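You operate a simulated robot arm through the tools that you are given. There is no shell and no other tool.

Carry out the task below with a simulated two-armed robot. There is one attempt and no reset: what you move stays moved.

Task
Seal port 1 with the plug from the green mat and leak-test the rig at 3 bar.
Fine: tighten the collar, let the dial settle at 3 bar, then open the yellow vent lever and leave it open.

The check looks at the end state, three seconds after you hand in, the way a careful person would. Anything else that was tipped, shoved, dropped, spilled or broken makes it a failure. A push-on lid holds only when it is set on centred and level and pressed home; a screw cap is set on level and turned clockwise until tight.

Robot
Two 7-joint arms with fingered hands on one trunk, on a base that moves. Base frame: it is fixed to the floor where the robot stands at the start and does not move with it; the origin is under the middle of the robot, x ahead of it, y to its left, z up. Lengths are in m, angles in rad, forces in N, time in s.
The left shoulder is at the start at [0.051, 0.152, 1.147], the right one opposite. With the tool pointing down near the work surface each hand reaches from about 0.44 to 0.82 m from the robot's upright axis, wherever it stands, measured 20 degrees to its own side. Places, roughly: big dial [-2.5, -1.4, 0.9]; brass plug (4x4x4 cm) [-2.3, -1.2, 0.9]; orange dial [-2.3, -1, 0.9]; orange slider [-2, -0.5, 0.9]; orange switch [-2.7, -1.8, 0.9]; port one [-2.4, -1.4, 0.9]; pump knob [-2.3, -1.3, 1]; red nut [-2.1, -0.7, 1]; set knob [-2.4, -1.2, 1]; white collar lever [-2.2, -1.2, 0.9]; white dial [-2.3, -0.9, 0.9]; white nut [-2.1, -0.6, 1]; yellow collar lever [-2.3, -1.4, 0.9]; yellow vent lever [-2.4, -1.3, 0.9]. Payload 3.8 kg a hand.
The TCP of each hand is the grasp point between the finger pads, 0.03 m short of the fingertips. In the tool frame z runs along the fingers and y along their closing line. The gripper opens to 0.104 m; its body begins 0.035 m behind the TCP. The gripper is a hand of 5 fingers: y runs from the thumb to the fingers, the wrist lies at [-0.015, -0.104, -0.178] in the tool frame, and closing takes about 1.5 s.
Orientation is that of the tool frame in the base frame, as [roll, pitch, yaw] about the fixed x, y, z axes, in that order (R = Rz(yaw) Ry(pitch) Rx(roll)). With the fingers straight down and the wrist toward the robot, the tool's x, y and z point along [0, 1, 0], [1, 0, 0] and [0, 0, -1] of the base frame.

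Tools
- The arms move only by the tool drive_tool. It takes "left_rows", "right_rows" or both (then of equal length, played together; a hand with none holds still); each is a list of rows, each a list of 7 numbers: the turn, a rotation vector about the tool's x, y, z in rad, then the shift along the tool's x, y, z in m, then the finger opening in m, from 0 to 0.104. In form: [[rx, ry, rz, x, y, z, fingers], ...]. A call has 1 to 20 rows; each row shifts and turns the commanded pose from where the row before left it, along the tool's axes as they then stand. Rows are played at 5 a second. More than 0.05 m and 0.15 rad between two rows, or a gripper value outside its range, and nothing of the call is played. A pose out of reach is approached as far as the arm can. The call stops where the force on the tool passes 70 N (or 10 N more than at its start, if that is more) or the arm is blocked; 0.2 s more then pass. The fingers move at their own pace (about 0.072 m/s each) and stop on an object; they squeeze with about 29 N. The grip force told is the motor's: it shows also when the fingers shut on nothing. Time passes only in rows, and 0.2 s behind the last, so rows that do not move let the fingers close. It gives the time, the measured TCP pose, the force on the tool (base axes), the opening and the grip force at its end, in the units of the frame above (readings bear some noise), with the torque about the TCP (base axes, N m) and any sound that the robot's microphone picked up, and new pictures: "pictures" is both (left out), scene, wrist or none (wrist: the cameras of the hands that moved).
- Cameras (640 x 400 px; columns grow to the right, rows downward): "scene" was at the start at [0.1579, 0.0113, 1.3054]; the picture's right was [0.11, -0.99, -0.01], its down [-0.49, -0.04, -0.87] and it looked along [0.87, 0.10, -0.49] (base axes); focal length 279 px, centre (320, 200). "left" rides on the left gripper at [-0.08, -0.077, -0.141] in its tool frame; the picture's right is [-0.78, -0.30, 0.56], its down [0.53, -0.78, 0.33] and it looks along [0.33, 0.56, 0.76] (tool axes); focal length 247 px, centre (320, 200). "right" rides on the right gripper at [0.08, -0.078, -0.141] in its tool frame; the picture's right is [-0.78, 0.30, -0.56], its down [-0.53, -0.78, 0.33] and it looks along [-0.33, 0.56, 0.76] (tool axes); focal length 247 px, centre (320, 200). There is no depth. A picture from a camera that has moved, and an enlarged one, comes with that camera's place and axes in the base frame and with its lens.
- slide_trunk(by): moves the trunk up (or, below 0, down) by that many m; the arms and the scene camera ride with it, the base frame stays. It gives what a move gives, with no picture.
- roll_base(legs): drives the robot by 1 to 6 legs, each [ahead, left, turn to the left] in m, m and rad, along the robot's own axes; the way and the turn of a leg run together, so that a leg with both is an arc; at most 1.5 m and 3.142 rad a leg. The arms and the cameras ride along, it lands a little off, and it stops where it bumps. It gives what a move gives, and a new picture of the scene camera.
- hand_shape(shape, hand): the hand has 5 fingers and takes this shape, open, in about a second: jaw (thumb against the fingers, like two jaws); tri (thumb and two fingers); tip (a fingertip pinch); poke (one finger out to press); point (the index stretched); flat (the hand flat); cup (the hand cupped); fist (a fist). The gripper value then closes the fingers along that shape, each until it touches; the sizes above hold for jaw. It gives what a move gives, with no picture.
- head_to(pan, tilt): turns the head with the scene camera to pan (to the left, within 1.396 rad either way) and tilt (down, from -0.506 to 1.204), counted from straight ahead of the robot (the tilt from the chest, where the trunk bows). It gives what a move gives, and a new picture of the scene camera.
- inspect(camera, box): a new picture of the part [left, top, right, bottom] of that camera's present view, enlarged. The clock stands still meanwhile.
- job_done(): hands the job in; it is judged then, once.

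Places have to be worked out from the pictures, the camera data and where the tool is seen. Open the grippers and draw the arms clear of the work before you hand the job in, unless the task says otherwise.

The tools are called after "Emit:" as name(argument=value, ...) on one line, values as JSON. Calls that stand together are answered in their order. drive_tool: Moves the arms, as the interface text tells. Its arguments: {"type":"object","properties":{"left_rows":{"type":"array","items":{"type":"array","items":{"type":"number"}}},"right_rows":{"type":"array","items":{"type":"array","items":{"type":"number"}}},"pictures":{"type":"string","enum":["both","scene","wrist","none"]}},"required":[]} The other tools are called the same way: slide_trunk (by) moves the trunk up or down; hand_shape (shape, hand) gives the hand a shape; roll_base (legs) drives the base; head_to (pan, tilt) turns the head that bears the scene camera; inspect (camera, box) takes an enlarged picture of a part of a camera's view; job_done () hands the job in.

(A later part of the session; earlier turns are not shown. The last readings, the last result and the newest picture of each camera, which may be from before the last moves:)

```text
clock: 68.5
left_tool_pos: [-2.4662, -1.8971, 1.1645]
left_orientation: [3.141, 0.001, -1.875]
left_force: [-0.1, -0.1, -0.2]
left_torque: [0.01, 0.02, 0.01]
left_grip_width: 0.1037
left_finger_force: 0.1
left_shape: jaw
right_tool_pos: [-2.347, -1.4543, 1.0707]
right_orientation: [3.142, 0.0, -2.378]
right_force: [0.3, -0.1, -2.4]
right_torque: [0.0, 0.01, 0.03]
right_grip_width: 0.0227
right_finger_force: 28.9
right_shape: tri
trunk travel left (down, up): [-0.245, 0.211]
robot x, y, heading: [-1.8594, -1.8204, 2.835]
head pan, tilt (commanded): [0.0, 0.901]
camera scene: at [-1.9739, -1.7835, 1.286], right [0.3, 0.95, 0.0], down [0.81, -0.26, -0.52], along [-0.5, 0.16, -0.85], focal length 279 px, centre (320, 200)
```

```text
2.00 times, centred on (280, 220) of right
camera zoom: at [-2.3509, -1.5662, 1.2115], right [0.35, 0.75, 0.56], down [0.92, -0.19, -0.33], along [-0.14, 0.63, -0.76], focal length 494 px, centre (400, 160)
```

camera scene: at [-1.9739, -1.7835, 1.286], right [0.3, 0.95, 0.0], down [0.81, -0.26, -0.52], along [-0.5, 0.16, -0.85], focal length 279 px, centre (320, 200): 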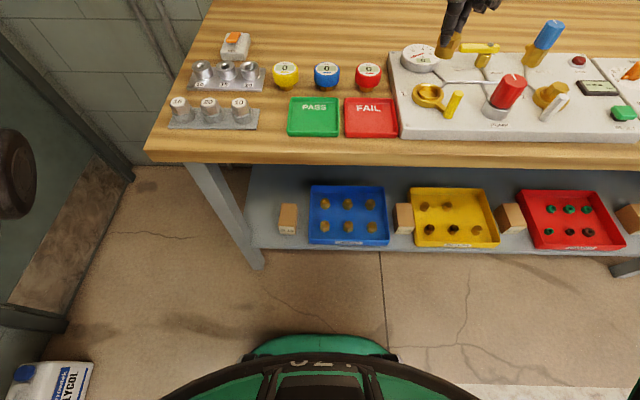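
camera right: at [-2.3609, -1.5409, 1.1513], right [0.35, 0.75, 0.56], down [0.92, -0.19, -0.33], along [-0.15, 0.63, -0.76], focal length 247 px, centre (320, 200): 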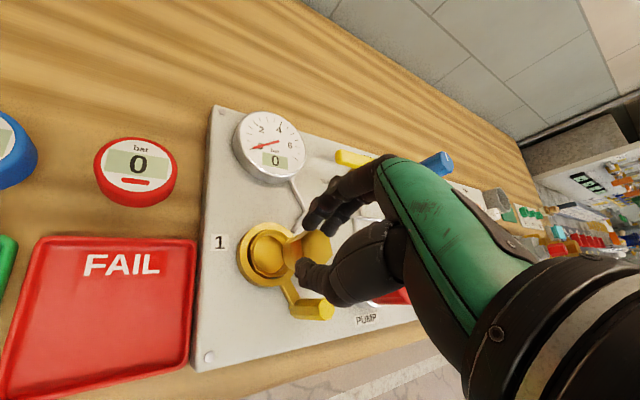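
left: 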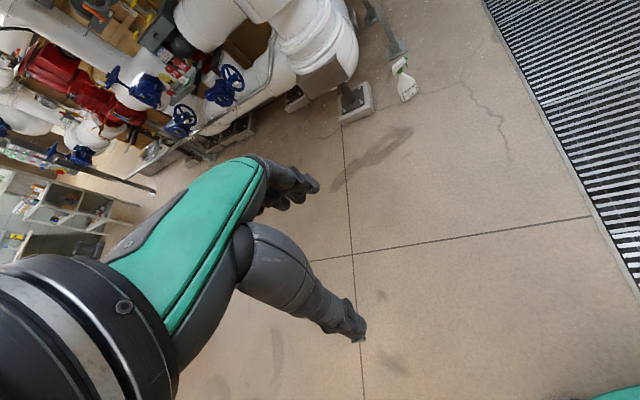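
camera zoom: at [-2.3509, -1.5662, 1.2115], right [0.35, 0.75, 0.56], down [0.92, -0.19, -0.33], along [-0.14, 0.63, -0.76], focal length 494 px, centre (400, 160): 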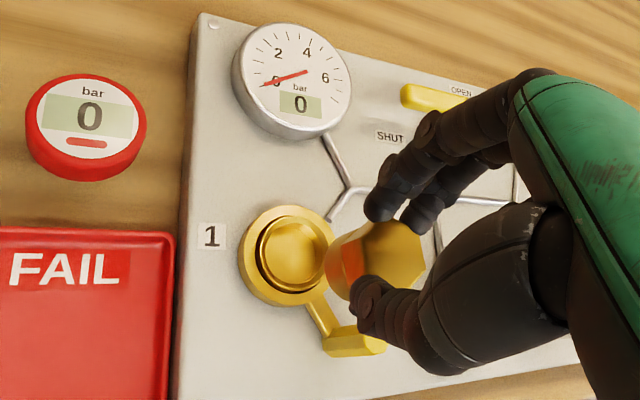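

Port 1 again computes to about (-2.366, -1.438). I zoom on the plug in the hand to find its offset from the TCP.

Emit:
inspect(camera="right", box=[255, 210, 355, 290])

Emit:
inspect(camera="scene", box=[400, 0, 500, 130])

```text
5.00 times, centred on (305, 250) of right
camera zoom: at [-2.3509, -1.5662, 1.2115], right [0.35, 0.75, 0.56], down [0.92, -0.19, -0.33], along [-0.14, 0.63, -0.76], focal length 1235 px, centre (395, -50)
```

zoom: 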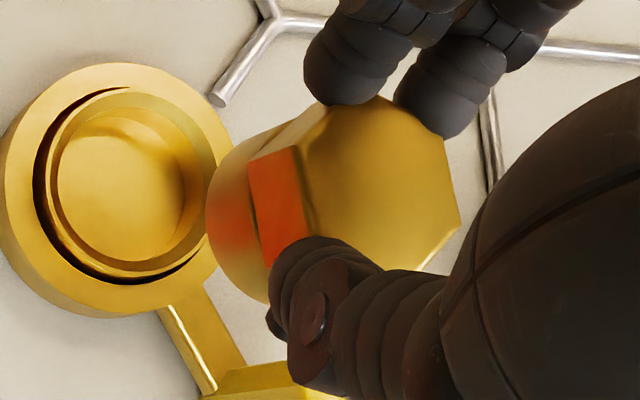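

```text
3.08 times, centred on (450, 65) of scene
camera zoom: at [-1.9739, -1.7835, 1.286], right [0.3, 0.95, 0.0], down [0.81, -0.26, -0.52], along [-0.5, 0.16, -0.85], focal length 858 px, centre (-80, 615)
```

zoom: 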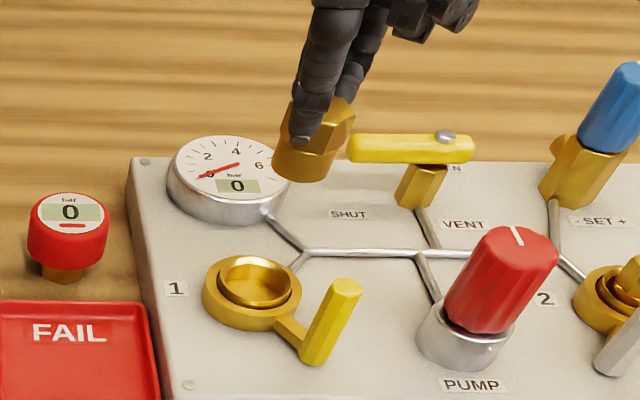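

The plug axis sits within about 2 mm of the TCP. I move over the port and descend to just above the rim.

Emit:
drive_tool(right_rows=[[0, 0, 0, 0.0032, 0.027, 0, 0.01], [0, 0, 0, 0, 0, 0.025, 0.01], [0, 0, 0, 0, 0, 0.025, 0.01], [0, 0, 0, 0, 0, 0.02, 0.01], [0, 0, 0, 0, 0, 0.008, 0.01], [0, 0, 0, 0, 0, 0, 0.01]], pictures="wrist")

Emit:
inspect(camera="right", box=[235, 190, 375, 300])

Emit:
inspect(camera="scene", box=[390, 30, 490, 130])

```text
clock: 69.9
left_tool_pos: [-2.4659, -1.8974, 1.1636]
left_orientation: [-3.141, 0.0, -1.874]
left_force: [0.4, -1.1, 1.0]
left_torque: [0.02, 0.02, 0.0]
left_grip_width: 0.1038
left_finger_force: 0.0
left_shape: jaw
right_tool_pos: [-2.3666, -1.439, 0.9926]
right_orientation: [3.141, -0.001, -2.378]
right_force: [-0.3, -0.2, -2.1]
right_torque: [-0.04, 0.02, 0.0]
right_grip_width: 0.0225
right_finger_force: 29.0
right_shape: tri
trunk travel left (down, up): [-0.245, 0.211]
robot x, y, heading: [-1.859, -1.8226, 2.837]
head pan, tilt (commanded): [0.0, 0.901]
camera right: at [-2.3711, -1.5502, 1.1336], right [0.35, 0.75, 0.56], down [0.92, -0.19, -0.33], along [-0.14, 0.63, -0.76], focal length 247 px, centre (320, 200)
```

right: 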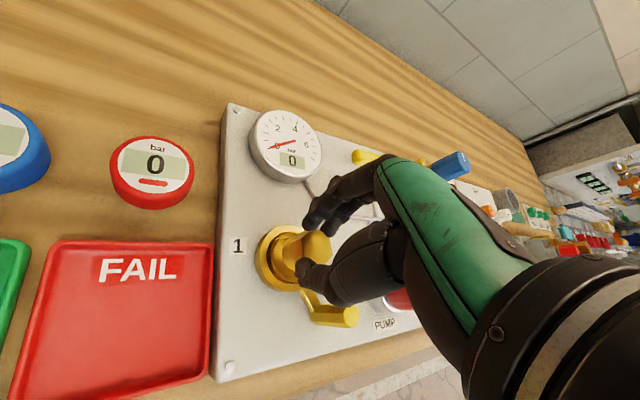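

```text
3.64 times, centred on (305, 245) of right
camera zoom: at [-2.3711, -1.5502, 1.1336], right [0.35, 0.75, 0.56], down [0.92, -0.19, -0.33], along [-0.14, 0.63, -0.76], focal length 898 px, centre (374, 36)
```

zoom: 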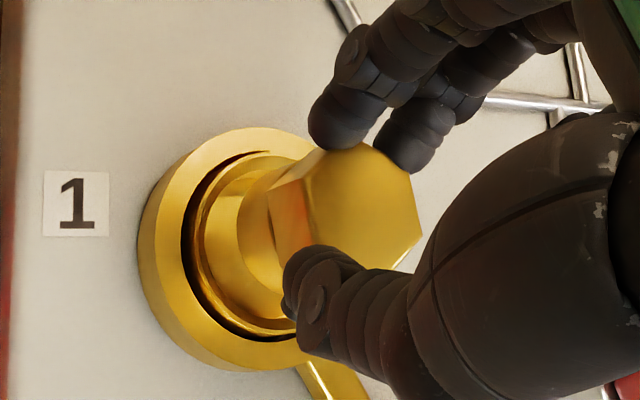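

```text
4.00 times, centred on (440, 80) of scene
camera zoom: at [-1.9738, -1.7841, 1.2861], right [0.3, 0.95, 0.0], down [0.81, -0.26, -0.52], along [-0.5, 0.16, -0.85], focal length 1115 px, centre (-160, 680)
```

zoom: 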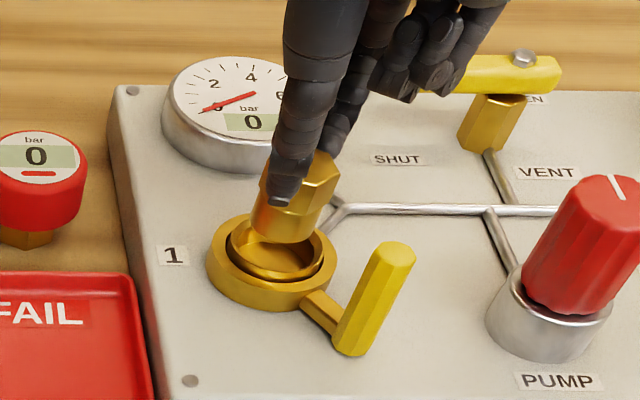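

The wrist view says aligned within 2 mm; I double-check with a larger scene zoom.

Emit:
inspect(camera="scene", box=[435, 60, 495, 115])

Emit:
inspect(camera="right", box=[250, 215, 330, 295])

```text
7.27 times, centred on (465, 88) of scene
camera zoom: at [-1.9738, -1.7841, 1.2861], right [0.3, 0.95, 0.0], down [0.81, -0.26, -0.52], along [-0.5, 0.16, -0.85], focal length 2027 px, centre (-734, 1018)
```

zoom: 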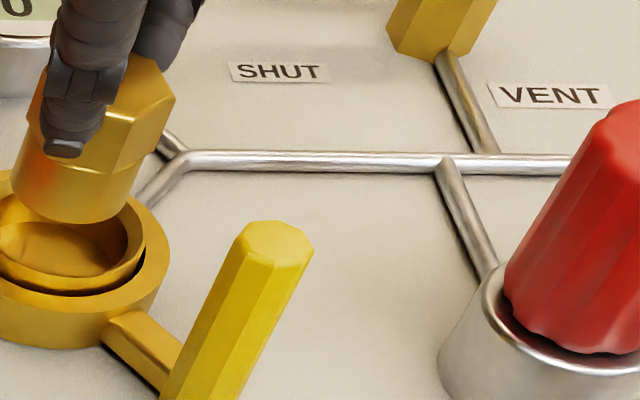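

```text
5.00 times, centred on (290, 255) of right
camera zoom: at [-2.3711, -1.5502, 1.1336], right [0.35, 0.75, 0.56], down [0.92, -0.19, -0.33], along [-0.14, 0.63, -0.76], focal length 1235 px, centre (470, -75)
```

zoom: 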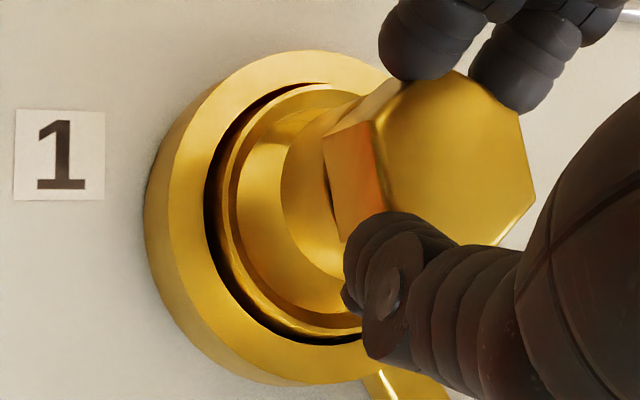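

Emit:
inspect(camera="scene", box=[415, 65, 470, 115])

```text
8.00 times, centred on (442, 90) of scene
camera zoom: at [-1.9738, -1.7841, 1.2861], right [0.3, 0.95, 0.0], down [0.81, -0.26, -0.52], along [-0.5, 0.16, -0.85], focal length 2230 px, centre (-660, 1080)
```

zoom: 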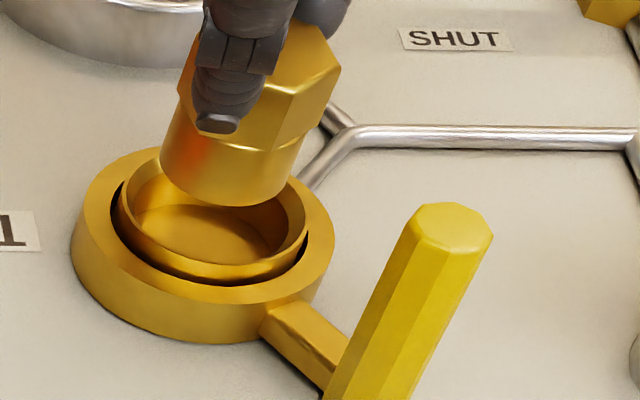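

Lateral and fore-aft alignment agree within about 2 mm and the bore has 2.5 mm play. I lower the plug gently in small steps and watch the force.

Emit:
drive_tool(right_rows=[[0, 0, 0, -0.001, 0, 0.005, 0.01], [0, 0, 0, 0, 0, 0.005, 0.01], [0, 0, 0, 0, 0, 0.004, 0.01], [0, 0, 0, 0, 0, 0.003, 0.01], [0, 0, 0, 0, 0, 0, 0.01]], pictures="wrist")

Emit:
inspect(camera="scene", box=[415, 65, 470, 115])

Emit:
inspect(camera="right", box=[250, 215, 330, 295])

```text
clock: 71.1
left_tool_pos: [-2.4666, -1.8979, 1.164]
left_orientation: [-3.141, 0.001, -1.873]
left_force: [0.0, -0.1, -0.1]
left_torque: [-0.02, -0.03, -0.02]
left_grip_width: 0.1036
left_finger_force: 0.1
left_shape: jaw
right_tool_pos: [-2.3673, -1.4381, 0.9753]
right_orientation: [3.141, -0.001, -2.375]
right_force: [0.0, 0.5, -1.5]
right_torque: [-0.01, 0.03, 0.01]
right_grip_width: 0.0228
right_finger_force: 28.8
right_shape: tri
trunk travel left (down, up): [-0.245, 0.211]
robot x, y, heading: [-1.8567, -1.8237, 2.833]
head pan, tilt (commanded): [0.0, 0.901]
camera right: at [-2.3716, -1.5486, 1.1174], right [0.35, 0.75, 0.56], down [0.92, -0.19, -0.33], along [-0.14, 0.63, -0.76], focal length 247 px, centre (320, 200)
```

right: 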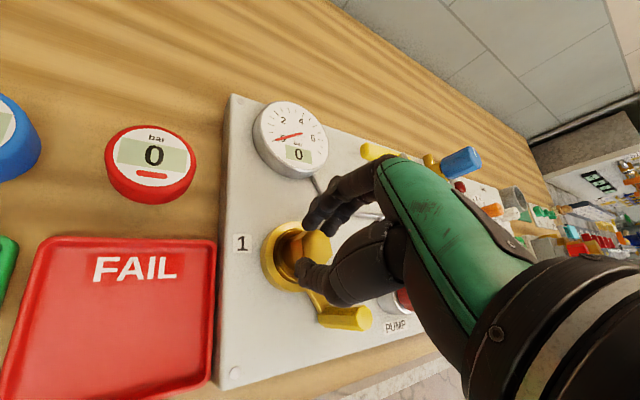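

```text
8.00 times, centred on (442, 90) of scene
camera zoom: at [-1.9739, -1.7839, 1.2861], right [0.3, 0.95, 0.0], down [0.81, -0.26, -0.52], along [-0.5, 0.16, -0.85], focal length 2230 px, centre (-660, 1080)
```

zoom: 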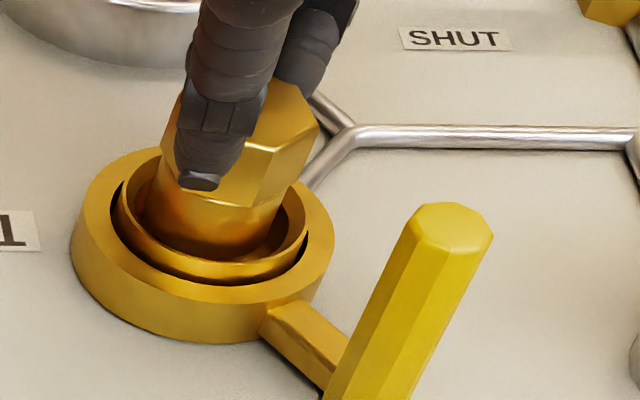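

```text
5.00 times, centred on (290, 255) of right
camera zoom: at [-2.3716, -1.5486, 1.1174], right [0.35, 0.75, 0.56], down [0.92, -0.19, -0.33], along [-0.14, 0.63, -0.76], focal length 1235 px, centre (470, -75)
```

zoom: 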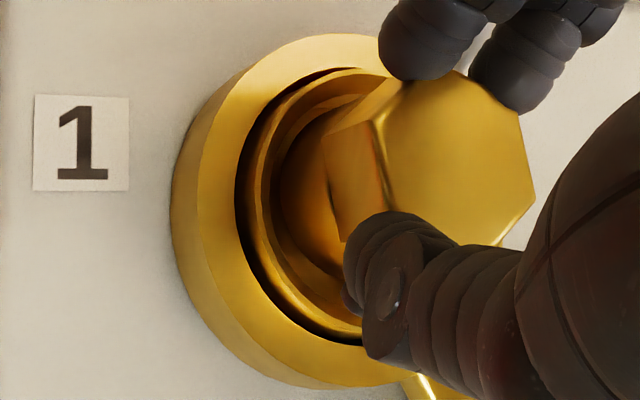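

The plug is entering centred with no contact. I continue lowering in 2–3 mm steps.

Emit:
drive_tool(right_rows=[[0, 0, 0, 0, 0, 0.003, 0.01], [0, 0, 0, 0, 0, 0.003, 0.01], [0, 0, 0, 0, 0, 0.002, 0.01], [0, 0, 0, 0, 0, 0, 0.01]], pictures="none")

Emit:
inspect(camera="scene", box=[415, 65, 470, 115])

Emit:
inspect(camera="right", box=[250, 215, 330, 295])

```text
clock: 72.1
left_tool_pos: [-2.466, -1.8982, 1.1646]
left_orientation: [3.142, 0.001, -1.874]
left_force: [-0.6, 0.0, 0.4]
left_torque: [-0.02, 0.01, 0.02]
left_grip_width: 0.1035
left_finger_force: 0.0
left_shape: jaw
right_tool_pos: [-2.3678, -1.4388, 0.9687]
right_orientation: [-3.141, 0.0, -2.375]
right_force: [0.1, -0.5, -1.3]
right_torque: [-0.01, 0.0, -0.02]
right_grip_width: 0.0226
right_finger_force: 29.2
right_shape: tri
trunk travel left (down, up): [-0.245, 0.211]
robot x, y, heading: [-1.8528, -1.8207, 2.838]
head pan, tilt (commanded): [0.0, 0.901]
```

```text
8.00 times, centred on (442, 90) of scene
camera zoom: at [-1.9739, -1.7839, 1.2861], right [0.3, 0.95, 0.0], down [0.81, -0.26, -0.52], along [-0.5, 0.16, -0.85], focal length 2230 px, centre (-660, 1080)
```

zoom: 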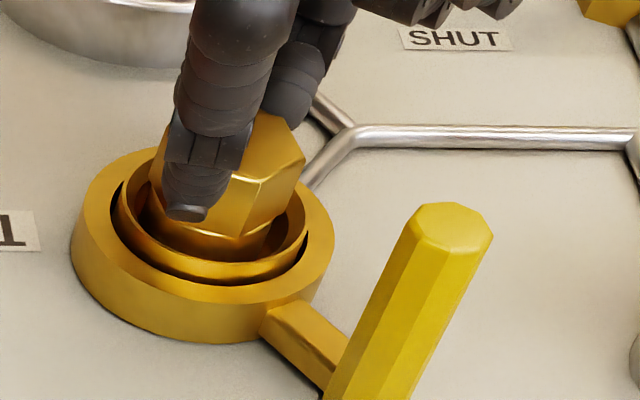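

```text
5.00 times, centred on (290, 255) of right
camera zoom: at [-2.3713, -1.5491, 1.109], right [0.35, 0.75, 0.56], down [0.92, -0.19, -0.33], along [-0.14, 0.63, -0.76], focal length 1235 px, centre (470, -75)
```

zoom: 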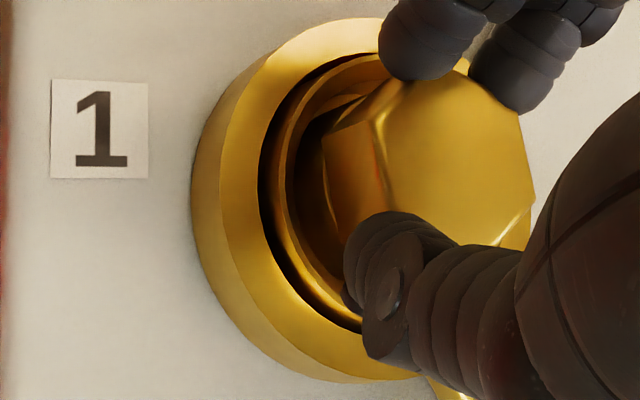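

Still free; hex head is nearing the rim. I go on in 2 mm steps watching for contact.

Emit:
drive_tool(right_rows=[[0, 0, 0, 0, 0, 0.002, 0.01], [0, 0, 0, 0, 0, 0.002, 0.01], [0, 0, 0, 0, 0, 0.002, 0.01], [0, 0, 0, 0, 0, 0, 0.01]], pictures="none")

Emit:
inspect(camera="scene", box=[415, 65, 470, 115])

Emit:
inspect(camera="right", box=[250, 215, 330, 295])

```text
clock: 73.1
left_tool_pos: [-2.464, -1.8997, 1.1649]
left_orientation: [3.14, -0.001, -1.874]
left_force: [0.5, -0.2, 0.2]
left_torque: [0.02, -0.02, 0.0]
left_grip_width: 0.1038
left_finger_force: 0.1
left_shape: jaw
right_tool_pos: [-2.3668, -1.4398, 0.9665]
right_orientation: [3.134, -0.003, -2.376]
right_force: [-1.3, 1.9, 20.6]
right_torque: [0.1, 0.11, -0.01]
right_grip_width: 0.0241
right_finger_force: 29.2
right_shape: tri
trunk travel left (down, up): [-0.245, 0.211]
robot x, y, heading: [-1.8557, -1.8227, 2.84]
head pan, tilt (commanded): [0.0, 0.901]
```

```text
8.00 times, centred on (442, 90) of scene
camera zoom: at [-1.9716, -1.7854, 1.2866], right [0.3, 0.95, 0.0], down [0.81, -0.26, -0.53], along [-0.5, 0.16, -0.85], focal length 2230 px, centre (-660, 1080)
```

zoom: 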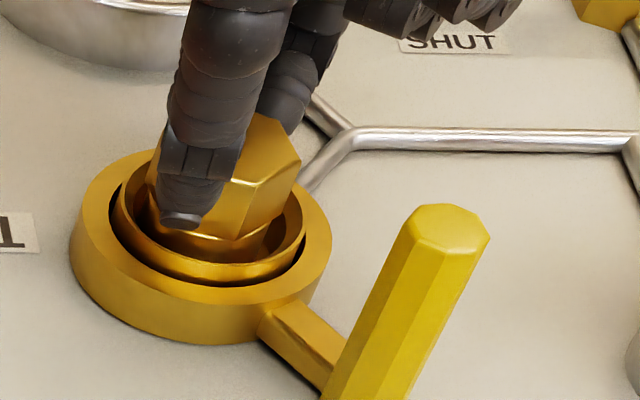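

```text
5.00 times, centred on (290, 255) of right
camera zoom: at [-2.3701, -1.5502, 1.1068], right [0.36, 0.75, 0.56], down [0.92, -0.19, -0.34], along [-0.15, 0.63, -0.76], focal length 1235 px, centre (470, -75)
```

zoom: 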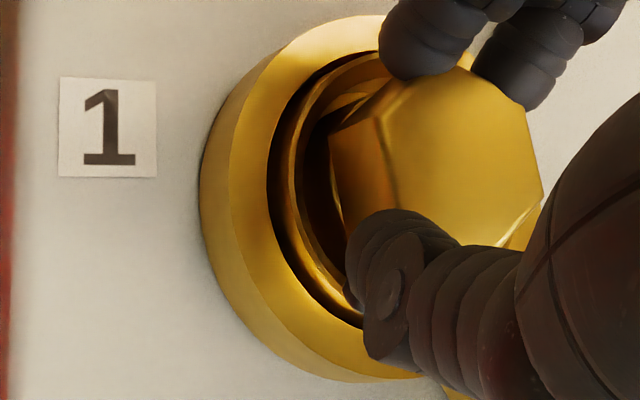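

The plug bottomed with about 20 N. I relax the press by 3 mm, then open the fingers just a little to release it.

Emit:
drive_tool(right_rows=[[0, 0, 0, 0, 0, -0.003, 0.01], [0, 0, 0, 0, 0, 0, 0.03], [0, 0, 0, 0, 0, 0, 0.045], [0, 0, 0, 0, 0, 0, 0.055], [0, 0, 0, 0, 0, 0, 0.055]], pictures="none")

Emit:
inspect(camera="scene", box=[415, 65, 470, 115])

Emit:
inspect(camera="right", box=[230, 180, 390, 310])

```text
clock: 74.3
left_tool_pos: [-2.4662, -1.8986, 1.1642]
left_orientation: [-3.141, 0.0, -1.874]
left_force: [-0.1, 0.3, -0.6]
left_torque: [0.0, 0.03, 0.0]
left_grip_width: 0.1037
left_finger_force: 0.1
left_shape: jaw
right_tool_pos: [-2.3668, -1.4369, 0.9648]
right_orientation: [-3.14, 0.001, -2.376]
right_force: [0.5, -0.2, 0.3]
right_torque: [0.01, -0.02, 0.02]
right_grip_width: 0.0545
right_finger_force: 0.1
right_shape: tri
trunk travel left (down, up): [-0.245, 0.211]
robot x, y, heading: [-1.854, -1.8218, 2.835]
head pan, tilt (commanded): [0.0, 0.901]
```

```text
8.00 times, centred on (442, 90) of scene
camera zoom: at [-1.9737, -1.784, 1.2861], right [0.3, 0.95, 0.0], down [0.81, -0.26, -0.52], along [-0.5, 0.16, -0.85], focal length 2230 px, centre (-660, 1080)
```

zoom: 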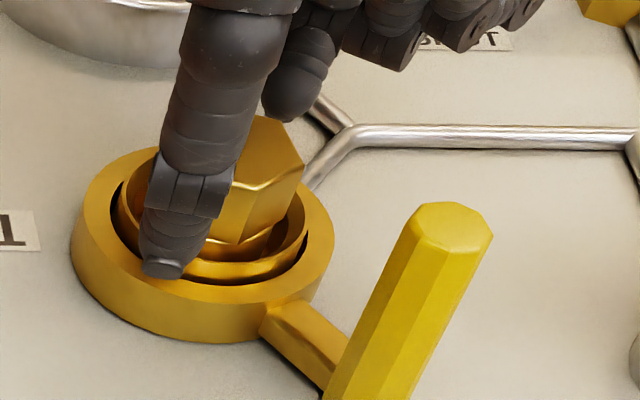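

```text
3.08 times, centred on (310, 245) of right
camera zoom: at [-2.3706, -1.5489, 1.1056], right [0.35, 0.75, 0.56], down [0.92, -0.19, -0.33], along [-0.14, 0.63, -0.76], focal length 760 px, centre (351, 62)
```

zoom: 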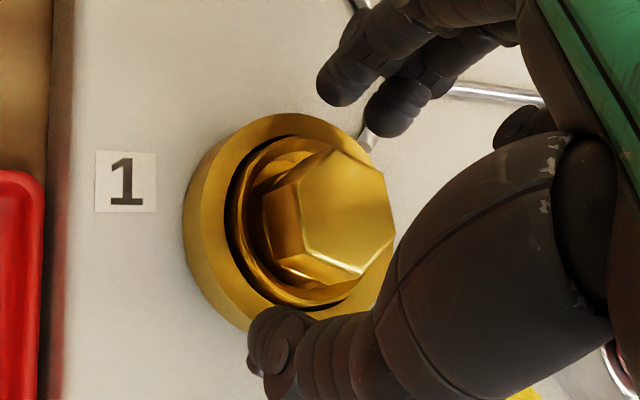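

Released; the plug stands in the port. I raise the hand straight up and clear, then look at both ports.

Emit:
drive_tool(right_rows=[[0, 0, 0, 0, 0, -0.02, 0.06], [0, 0, 0, 0, 0, -0.04, 0.07], [0, 0, 0, 0, 0, -0.045, 0.07], [0, 0, 0, -0.03, 0.0, -0.03, 0.07], [0, 0, 0, -0.04, 0, 0, 0.07], [0, 0, 0, -0.04, 0, 0, 0.07]], pictures="both")

Emit:
inspect(camera="scene", box=[385, 20, 505, 130])

Emit:
inspect(camera="scene", box=[415, 65, 470, 115])

Emit:
inspect(camera="scene", box=[525, 60, 590, 120])

```text
clock: 75.7
left_tool_pos: [-2.4651, -1.8977, 1.165]
left_orientation: [3.139, -0.001, -1.874]
left_force: [-0.5, -0.4, -0.7]
left_torque: [-0.02, 0.02, 0.01]
left_grip_width: 0.1038
left_finger_force: 0.1
left_shape: jaw
right_tool_pos: [-2.2858, -1.3606, 1.1003]
right_orientation: [3.141, -0.002, -2.376]
right_force: [-0.6, 0.1, 0.2]
right_torque: [-0.02, 0.0, -0.01]
right_grip_width: 0.0698
right_finger_force: 0.0
right_shape: tri
trunk travel left (down, up): [-0.245, 0.211]
robot x, y, heading: [-1.8546, -1.8193, 2.833]
head pan, tilt (commanded): [0.0, 0.901]
camera scene: at [-1.9724, -1.7831, 1.2862], right [0.3, 0.95, 0.0], down [0.81, -0.26, -0.52], along [-0.5, 0.16, -0.85], focal length 279 px, centre (320, 200)
camera right: at [-2.2894, -1.4705, 1.2414], right [0.35, 0.75, 0.56], down [0.92, -0.19, -0.33], along [-0.15, 0.63, -0.76], focal length 247 px, centre (320, 200)
```

scene: 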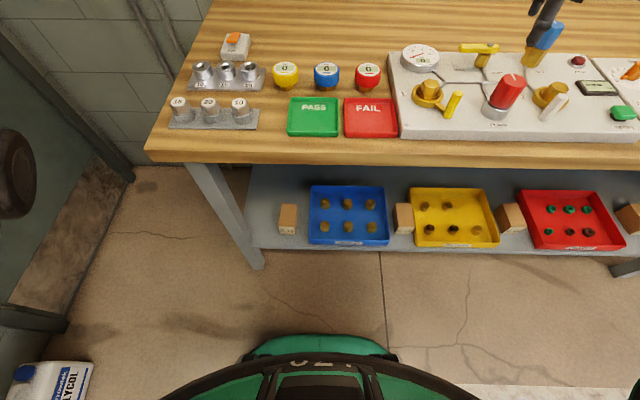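
right: 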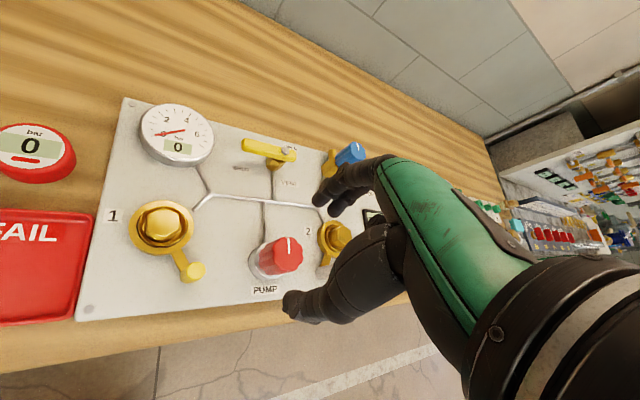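

```text
3.64 times, centred on (445, 75) of scene
camera zoom: at [-1.9724, -1.7831, 1.2862], right [0.3, 0.95, 0.0], down [0.81, -0.26, -0.52], along [-0.5, 0.16, -0.85], focal length 1013 px, centre (-134, 654)
```

zoom: 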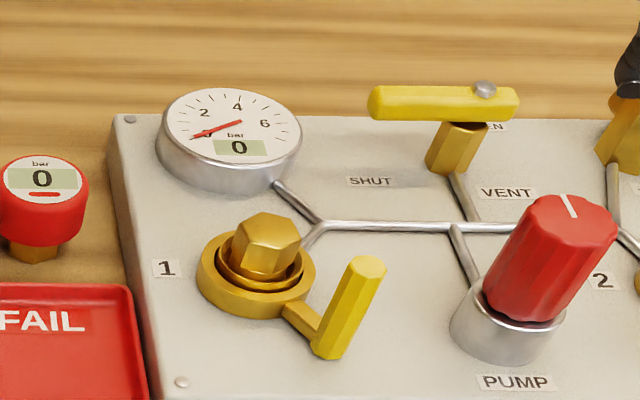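

```text
8.00 times, centred on (442, 90) of scene
camera zoom: at [-1.9724, -1.7831, 1.2862], right [0.3, 0.95, 0.0], down [0.81, -0.26, -0.52], along [-0.5, 0.16, -0.85], focal length 2230 px, centre (-660, 1080)
```

zoom: 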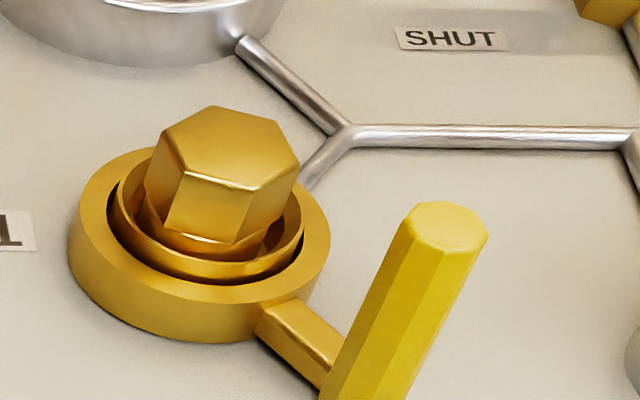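

```text
6.67 times, centred on (558, 90) of scene
camera zoom: at [-1.9724, -1.7831, 1.2862], right [0.3, 0.95, 0.0], down [0.81, -0.26, -0.52], along [-0.5, 0.16, -0.85], focal length 1858 px, centre (-1263, 933)
```

zoom: 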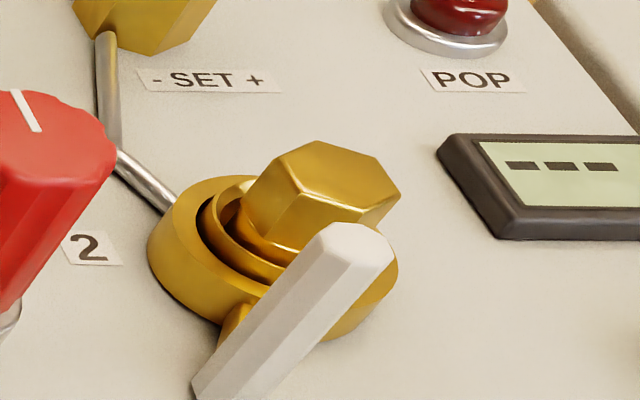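

The plug sits level and centred like the one in port 2. Next comes the collar: the lever must swing clockwise (from front-right toward front-left like the white one), so I shape a single poking finger and look at where it is.

Emit:
hand_shape(hand="right", shape="poke")

Emit:
drive_tool(right_rows=[[0, 0, -0.15, -0.01, 0, -0.02, 0.0], [0, 0, -0.15, -0.01, 0, -0.02, 0.0], [0, 0, -0.15, 0, 0, 0, 0.0], [0, 0, -0.05, 0, 0, 0, 0.0], [0, 0, 0, 0, 0, 0, 0.0], [0, 0, 0, 0, 0, 0, 0.0]], pictures="both")

Emit:
inspect(camera="right", box=[180, 120, 420, 360])

```text
clock: 76.6
left_tool_pos: [-2.4649, -1.8986, 1.1636]
left_orientation: [3.141, 0.0, -1.873]
left_force: [0.1, -0.2, 0.3]
left_torque: [0.07, 0.03, 0.0]
left_grip_width: 0.1041
left_finger_force: 0.1
left_shape: jaw
right_tool_pos: [-2.2872, -1.3614, 1.1003]
right_orientation: [3.14, 0.0, -2.376]
right_force: [0.1, 0.4, -0.8]
right_torque: [0.05, -0.03, 0.03]
right_grip_width: 0.0002
right_finger_force: 0.0
right_shape: poke
trunk travel left (down, up): [-0.245, 0.211]
robot x, y, heading: [-1.8534, -1.8209, 2.836]
head pan, tilt (commanded): [0.0, 0.901]
```

```text
clock: 78.0
left_tool_pos: [-2.4669, -1.8991, 1.1639]
left_orientation: [-3.14, 0.002, -1.875]
left_force: [0.8, 0.3, 0.7]
left_torque: [0.0, 0.02, 0.01]
left_grip_width: 0.1037
left_finger_force: 0.1
left_shape: jaw
right_tool_pos: [-2.2737, -1.3469, 1.1402]
right_orientation: [-3.141, -0.003, -1.875]
right_force: [1.0, 0.1, -0.4]
right_torque: [0.0, -0.01, -0.01]
right_grip_width: 0.0
right_finger_force: 0.0
right_shape: poke
trunk travel left (down, up): [-0.245, 0.211]
robot x, y, heading: [-1.8536, -1.8203, 2.838]
head pan, tilt (commanded): [0.0, 0.901]
camera scene: at [-1.9737, -1.784, 1.2861], right [0.3, 0.95, 0.0], down [0.81, -0.26, -0.52], along [-0.5, 0.16, -0.85], focal length 279 px, centre (320, 200)
camera right: at [-2.2243, -1.4457, 1.2804], right [-0.05, 0.83, 0.56], down [0.9, 0.28, -0.33], along [-0.43, 0.49, -0.76], focal length 247 px, centre (320, 200)
```

scene: 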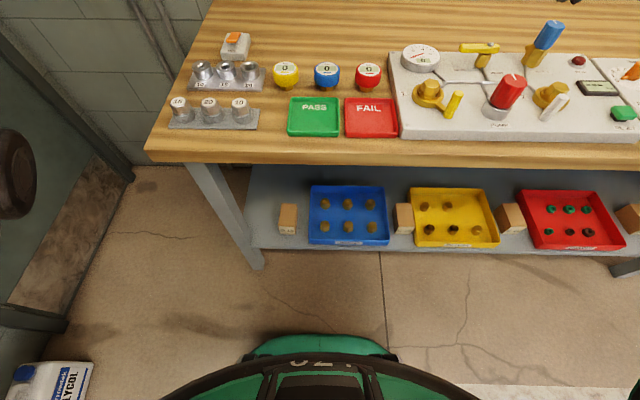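
right: 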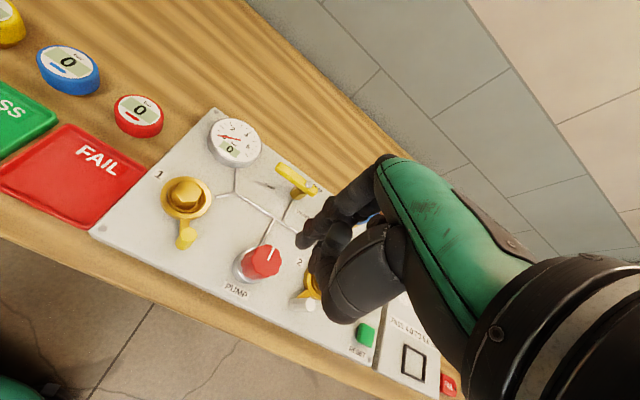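

```text
1.67 times, centred on (300, 240) of right
camera zoom: at [-2.2243, -1.4457, 1.2804], right [-0.05, 0.83, 0.56], down [0.9, 0.28, -0.33], along [-0.43, 0.49, -0.76], focal length 412 px, centre (353, 133)
```

zoom: 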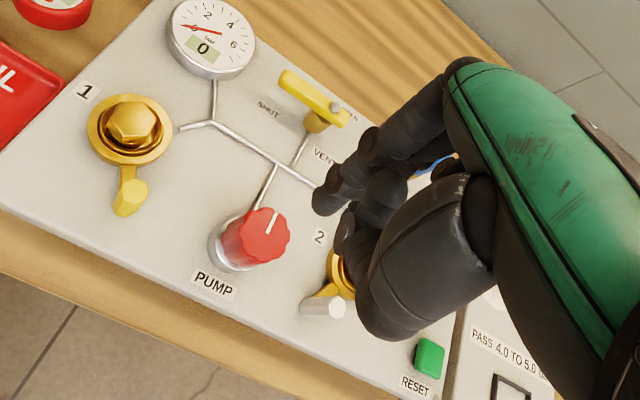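

The index tip sits near the TCP line. I bring it down to the right of the yellow lever, stopping well above first to check its place in both views.

Emit:
drive_tool(right_rows=[[0, 0, 0, 0.0474, -0.005, 0, 0.0], [0, 0, 0, 0, 0, 0.04, 0.0], [0, 0, 0, 0, 0, 0.04, 0.0], [0, 0, 0, 0, 0, 0.03, 0.0], [0, 0, 0, 0, 0, 0, 0.0]], pictures="both")

Emit:
inspect(camera="scene", box=[400, 20, 530, 130])

Emit:
inspect(camera="right", box=[200, 150, 400, 310])

```text
clock: 79.2
left_tool_pos: [-2.4675, -1.8986, 1.1638]
left_orientation: [3.14, 0.0, -1.875]
left_force: [-0.3, 0.0, 0.4]
left_torque: [0.0, 0.02, 0.03]
left_grip_width: 0.1039
left_finger_force: 0.0
left_shape: jaw
right_tool_pos: [-2.2843, -1.3938, 1.0317]
right_orientation: [3.14, 0.0, -1.876]
right_force: [-0.2, 0.3, -0.9]
right_torque: [0.02, -0.02, -0.01]
right_grip_width: 0.0
right_finger_force: 0.1
right_shape: poke
trunk travel left (down, up): [-0.245, 0.211]
robot x, y, heading: [-1.8571, -1.8217, 2.834]
head pan, tilt (commanded): [0.0, 0.901]
camera scene: at [-1.9733, -1.7839, 1.2862], right [0.3, 0.95, 0.0], down [0.81, -0.26, -0.52], along [-0.5, 0.16, -0.85], focal length 279 px, centre (320, 200)
camera right: at [-2.2339, -1.493, 1.1722], right [-0.05, 0.83, 0.56], down [0.9, 0.28, -0.33], along [-0.43, 0.49, -0.76], focal length 247 px, centre (320, 200)
```

scene: 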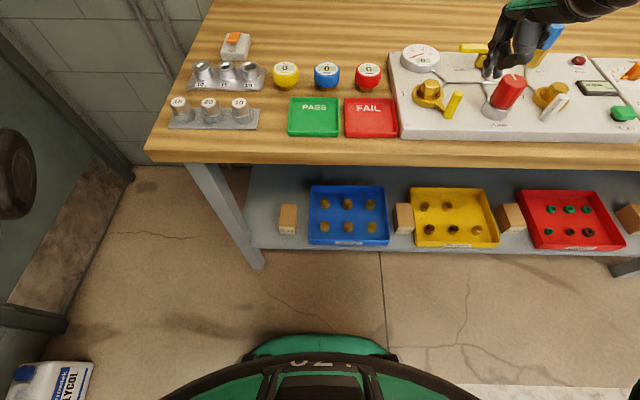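
right: 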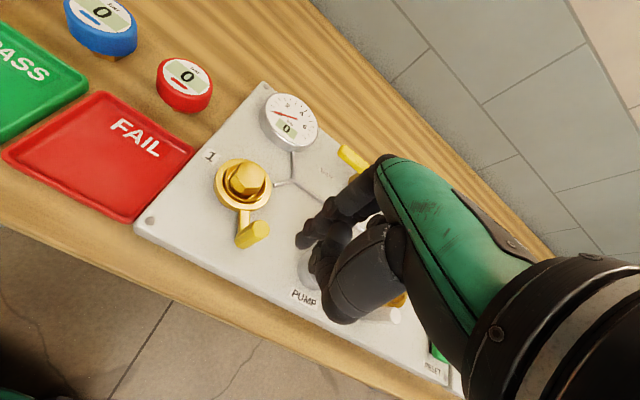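

```text
3.64 times, centred on (465, 75) of scene
camera zoom: at [-1.9733, -1.7839, 1.2862], right [0.3, 0.95, 0.0], down [0.81, -0.26, -0.52], along [-0.5, 0.16, -0.85], focal length 1013 px, centre (-207, 654)
```

zoom: 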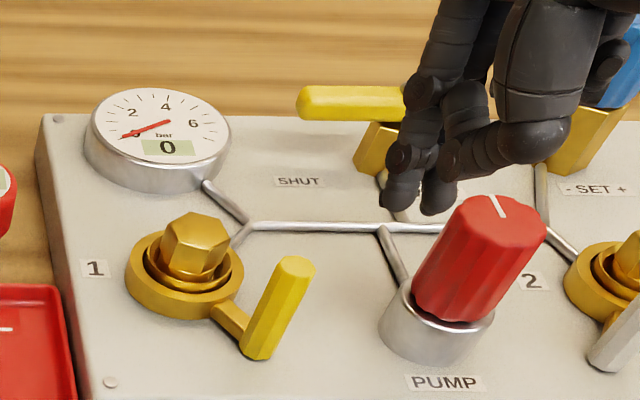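

```text
2.50 times, centred on (300, 230) of right
camera zoom: at [-2.2339, -1.493, 1.1722], right [-0.05, 0.83, 0.56], down [0.9, 0.28, -0.33], along [-0.43, 0.49, -0.76], focal length 617 px, centre (370, 125)
```

zoom: 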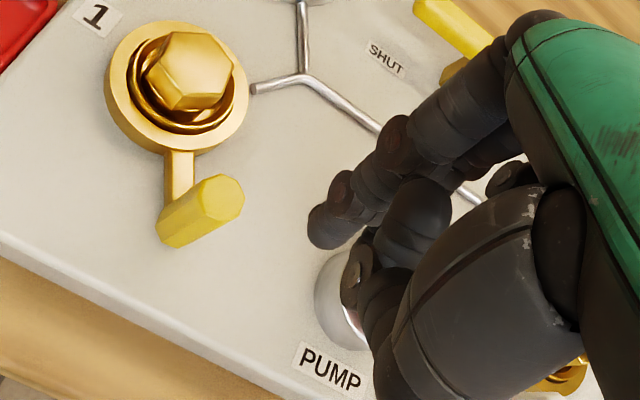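

I check the hand's low parts from the left wrist camera too, to see what could touch the pump knob when I go lower.

Emit:
inspect(camera="left", box=[0, 0, 640, 400])

Emit:
inspect(camera="scene", box=[455, 20, 535, 120])

```text
1.00 times, centred on (320, 200) of left (not enlarged: the box is as wide or as high as the picture)
camera zoom: at [-2.3678, -1.8448, 1.3057], right [0.51, 0.65, -0.56], down [0.58, -0.74, -0.33], along [-0.63, -0.15, -0.76], focal length 247 px, centre (320, 200)
```

zoom: 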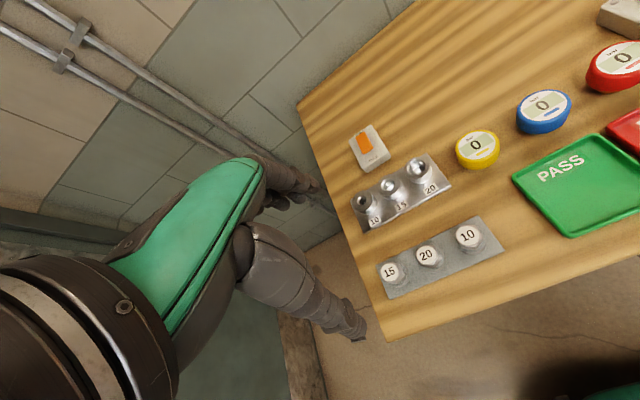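

```text
4.00 times, centred on (495, 70) of scene
camera zoom: at [-1.9733, -1.7839, 1.2862], right [0.3, 0.95, 0.0], down [0.81, -0.26, -0.52], along [-0.5, 0.16, -0.85], focal length 1115 px, centre (-380, 720)
```

zoom: 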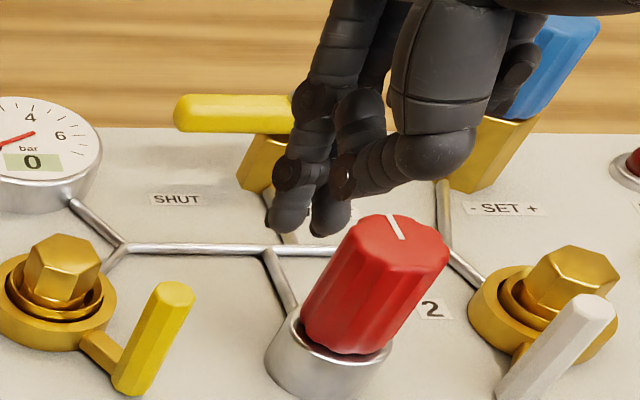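

The poke shape uses index and middle tips together, the rest stays higher, so it clears the pump knob. I lower the tips beside the lever (tips to z about 0.938).

Emit:
drive_tool(right_rows=[[0, 0, 0, 0, 0, 0.02, 0.0], [0, 0, 0, 0, 0, 0.02, 0.0], [0, 0, 0, 0, 0, 0.02, 0.0], [0, 0, 0, 0, 0, 0, 0.0]], pictures="wrist")

Emit:
inspect(camera="scene", box=[410, 30, 530, 130])

```text
clock: 80.2
left_tool_pos: [-2.4655, -1.8989, 1.1643]
left_orientation: [3.141, 0.0, -1.873]
left_force: [-0.2, -0.1, -0.1]
left_torque: [-0.02, -0.02, 0.02]
left_grip_width: 0.1036
left_finger_force: 0.2
left_shape: jaw
right_tool_pos: [-2.2829, -1.3929, 0.9692]
right_orientation: [3.141, 0.0, -1.877]
right_force: [0.5, 0.6, -0.3]
right_torque: [0.0, -0.02, -0.01]
right_grip_width: 0.0001
right_finger_force: 0.0
right_shape: poke
trunk travel left (down, up): [-0.245, 0.211]
robot x, y, heading: [-1.8538, -1.8205, 2.836]
head pan, tilt (commanded): [0.0, 0.901]
camera right: at [-2.2338, -1.4923, 1.1105], right [-0.05, 0.83, 0.56], down [0.9, 0.28, -0.33], along [-0.43, 0.49, -0.76], focal length 247 px, centre (320, 200)
```

right: 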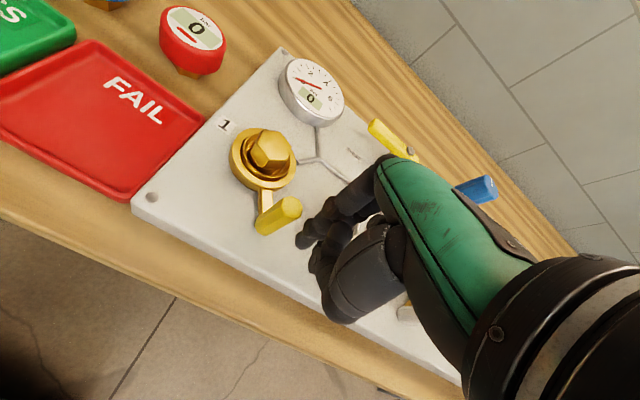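

```text
4.00 times, centred on (470, 80) of scene
camera zoom: at [-1.9736, -1.7842, 1.2862], right [0.3, 0.95, 0.0], down [0.81, -0.26, -0.52], along [-0.5, 0.16, -0.85], focal length 1115 px, centre (-280, 680)
```

zoom: 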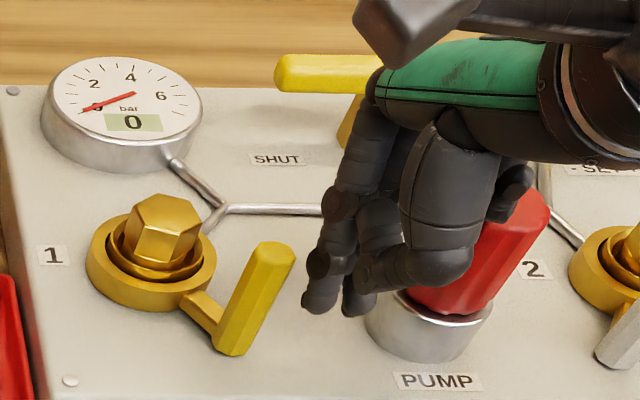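

The tips are to the right of the lever with no contact. I push left in 1 cm rows and watch the force and lever.

Emit:
drive_tool(right_rows=[[0, 0, 0, 0.01, 0.003, 0, 0.0], [0, 0, 0, 0.01, 0, 0, 0.0], [0, 0, 0, 0.008, 0, 0, 0.0], [0, 0, 0, 0.008, 0, 0, 0.0], [0, 0, 0, 0, 0, 0, 0.0]], pictures="wrist")

Emit:
inspect(camera="scene", box=[410, 30, 530, 130])

```text
clock: 81.4
left_tool_pos: [-2.4661, -1.8981, 1.1643]
left_orientation: [3.141, -0.001, -1.875]
left_force: [0.3, 0.4, 0.0]
left_torque: [-0.02, -0.02, 0.01]
left_grip_width: 0.1038
left_finger_force: 0.1
left_shape: jaw
right_tool_pos: [-2.2973, -1.4254, 0.9695]
right_orientation: [3.14, 0.0, -1.876]
right_force: [0.7, 0.1, -0.5]
right_torque: [0.0, 0.01, 0.04]
right_grip_width: 0.0
right_finger_force: 0.1
right_shape: poke
trunk travel left (down, up): [-0.245, 0.211]
robot x, y, heading: [-1.8591, -1.8229, 2.837]
head pan, tilt (commanded): [0.0, 0.901]
camera right: at [-2.2477, -1.5259, 1.1106], right [-0.05, 0.83, 0.56], down [0.9, 0.28, -0.33], along [-0.43, 0.49, -0.76], focal length 247 px, centre (320, 200)
```

right: 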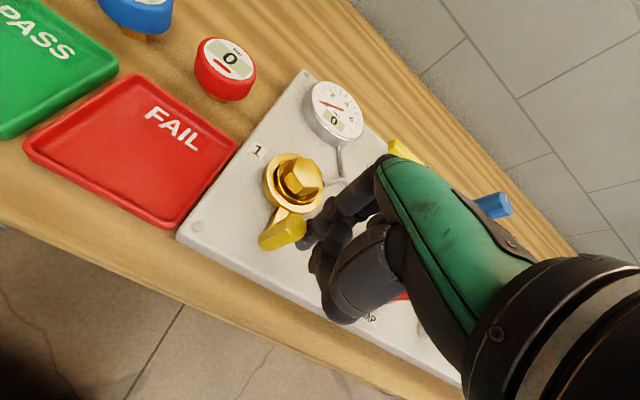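

```text
4.00 times, centred on (470, 80) of scene
camera zoom: at [-1.9735, -1.7838, 1.2861], right [0.3, 0.95, 0.0], down [0.81, -0.26, -0.52], along [-0.5, 0.16, -0.85], focal length 1115 px, centre (-280, 680)
```

zoom: 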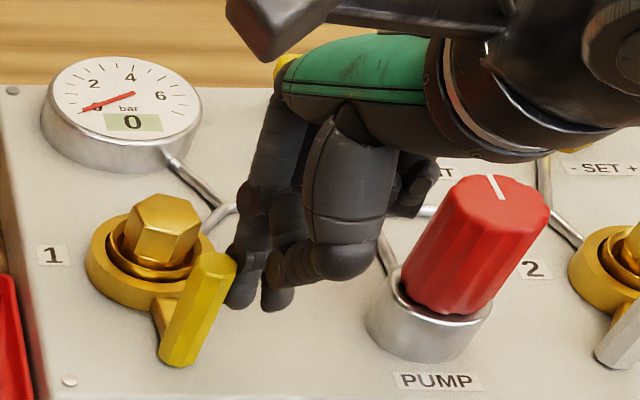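

The lever turns with little force and is now almost straight to the front. I keep pushing left.

Emit:
drive_tool(right_rows=[[0, 0, 0, 0.008, -0.002, 0, 0.0], [0, 0, 0, 0.008, 0, 0, 0.0], [0, 0, 0, 0.008, 0, 0, 0.0], [0, 0, 0, 0, 0, 0, 0.0]], pictures="wrist")

Emit:
inspect(camera="scene", box=[410, 30, 530, 130])

```text
clock: 82.4
left_tool_pos: [-2.4677, -1.8969, 1.1635]
left_orientation: [3.141, -0.001, -1.875]
left_force: [-0.6, -0.8, 0.3]
left_torque: [0.0, -0.04, -0.03]
left_grip_width: 0.104
left_finger_force: 0.2
left_shape: jaw
right_tool_pos: [-2.3035, -1.4496, 0.9696]
right_orientation: [-3.14, 0.002, -1.876]
right_force: [-1.0, 0.7, 0.6]
right_torque: [0.03, 0.02, -0.01]
right_grip_width: 0.0
right_finger_force: 0.0
right_shape: poke
trunk travel left (down, up): [-0.245, 0.211]
robot x, y, heading: [-1.8607, -1.821, 2.834]
head pan, tilt (commanded): [0.0, 0.901]
camera right: at [-2.2536, -1.5492, 1.1115], right [-0.05, 0.83, 0.56], down [0.9, 0.28, -0.33], along [-0.43, 0.49, -0.76], focal length 247 px, centre (320, 200)
```

right: 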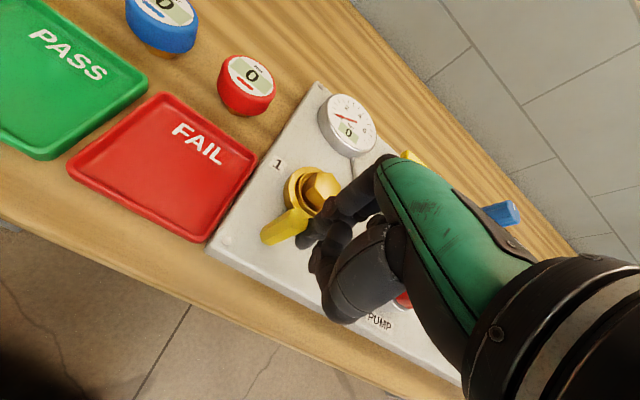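

```text
4.00 times, centred on (470, 80) of scene
camera zoom: at [-1.9737, -1.7837, 1.2861], right [0.3, 0.95, 0.0], down [0.81, -0.26, -0.52], along [-0.5, 0.16, -0.85], focal length 1115 px, centre (-280, 680)
```

zoom: 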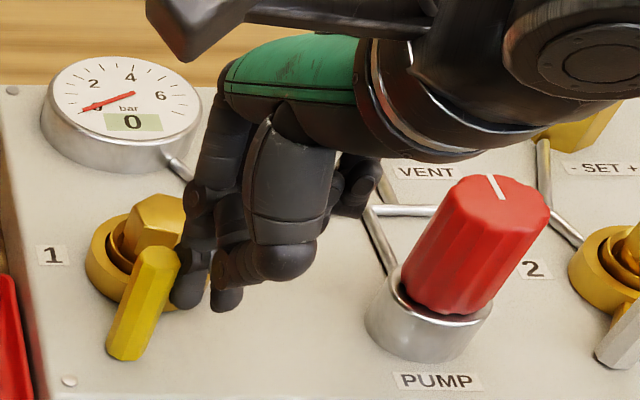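

Still little resistance; the lever is just past front. I continue further, curving slightly ahead.

Emit:
drive_tool(right_rows=[[0, 0, 0, 0.008, 0, 0, 0.0], [0, 0, 0, 0.008, 0.001, 0, 0.0], [0, 0, 0, 0, 0, 0, 0.0]], pictures="wrist")

Emit:
inspect(camera="scene", box=[400, 30, 520, 130])

```text
clock: 83.2
left_tool_pos: [-2.4669, -1.8959, 1.1646]
left_orientation: [-3.14, -0.002, -1.874]
left_force: [-0.5, 0.7, 0.5]
left_torque: [0.02, 0.0, -0.03]
left_grip_width: 0.1039
left_finger_force: 0.0
left_shape: jaw
right_tool_pos: [-2.3078, -1.4611, 0.9701]
right_orientation: [3.141, -0.001, -1.88]
right_force: [4.1, 11.2, 1.5]
right_torque: [0.04, -0.02, -0.08]
right_grip_width: 0.0
right_finger_force: 0.0
right_shape: poke
trunk travel left (down, up): [-0.245, 0.211]
robot x, y, heading: [-1.8562, -1.819, 2.838]
head pan, tilt (commanded): [0.0, 0.901]
camera right: at [-2.2577, -1.5612, 1.1108], right [-0.05, 0.83, 0.56], down [0.9, 0.27, -0.33], along [-0.43, 0.49, -0.76], focal length 247 px, centre (320, 200)
```

right: 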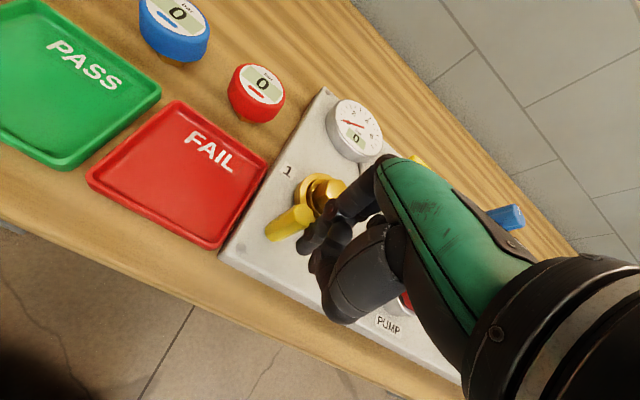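

```text
4.00 times, centred on (460, 80) of scene
camera zoom: at [-1.9727, -1.782, 1.2862], right [0.3, 0.95, 0.0], down [0.81, -0.26, -0.52], along [-0.5, 0.16, -0.85], focal length 1115 px, centre (-240, 680)
```

zoom: 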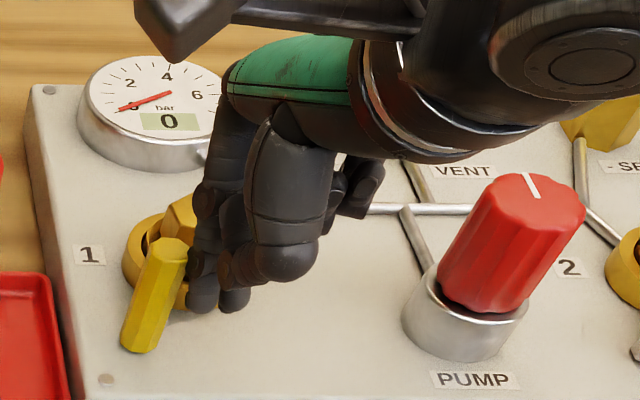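

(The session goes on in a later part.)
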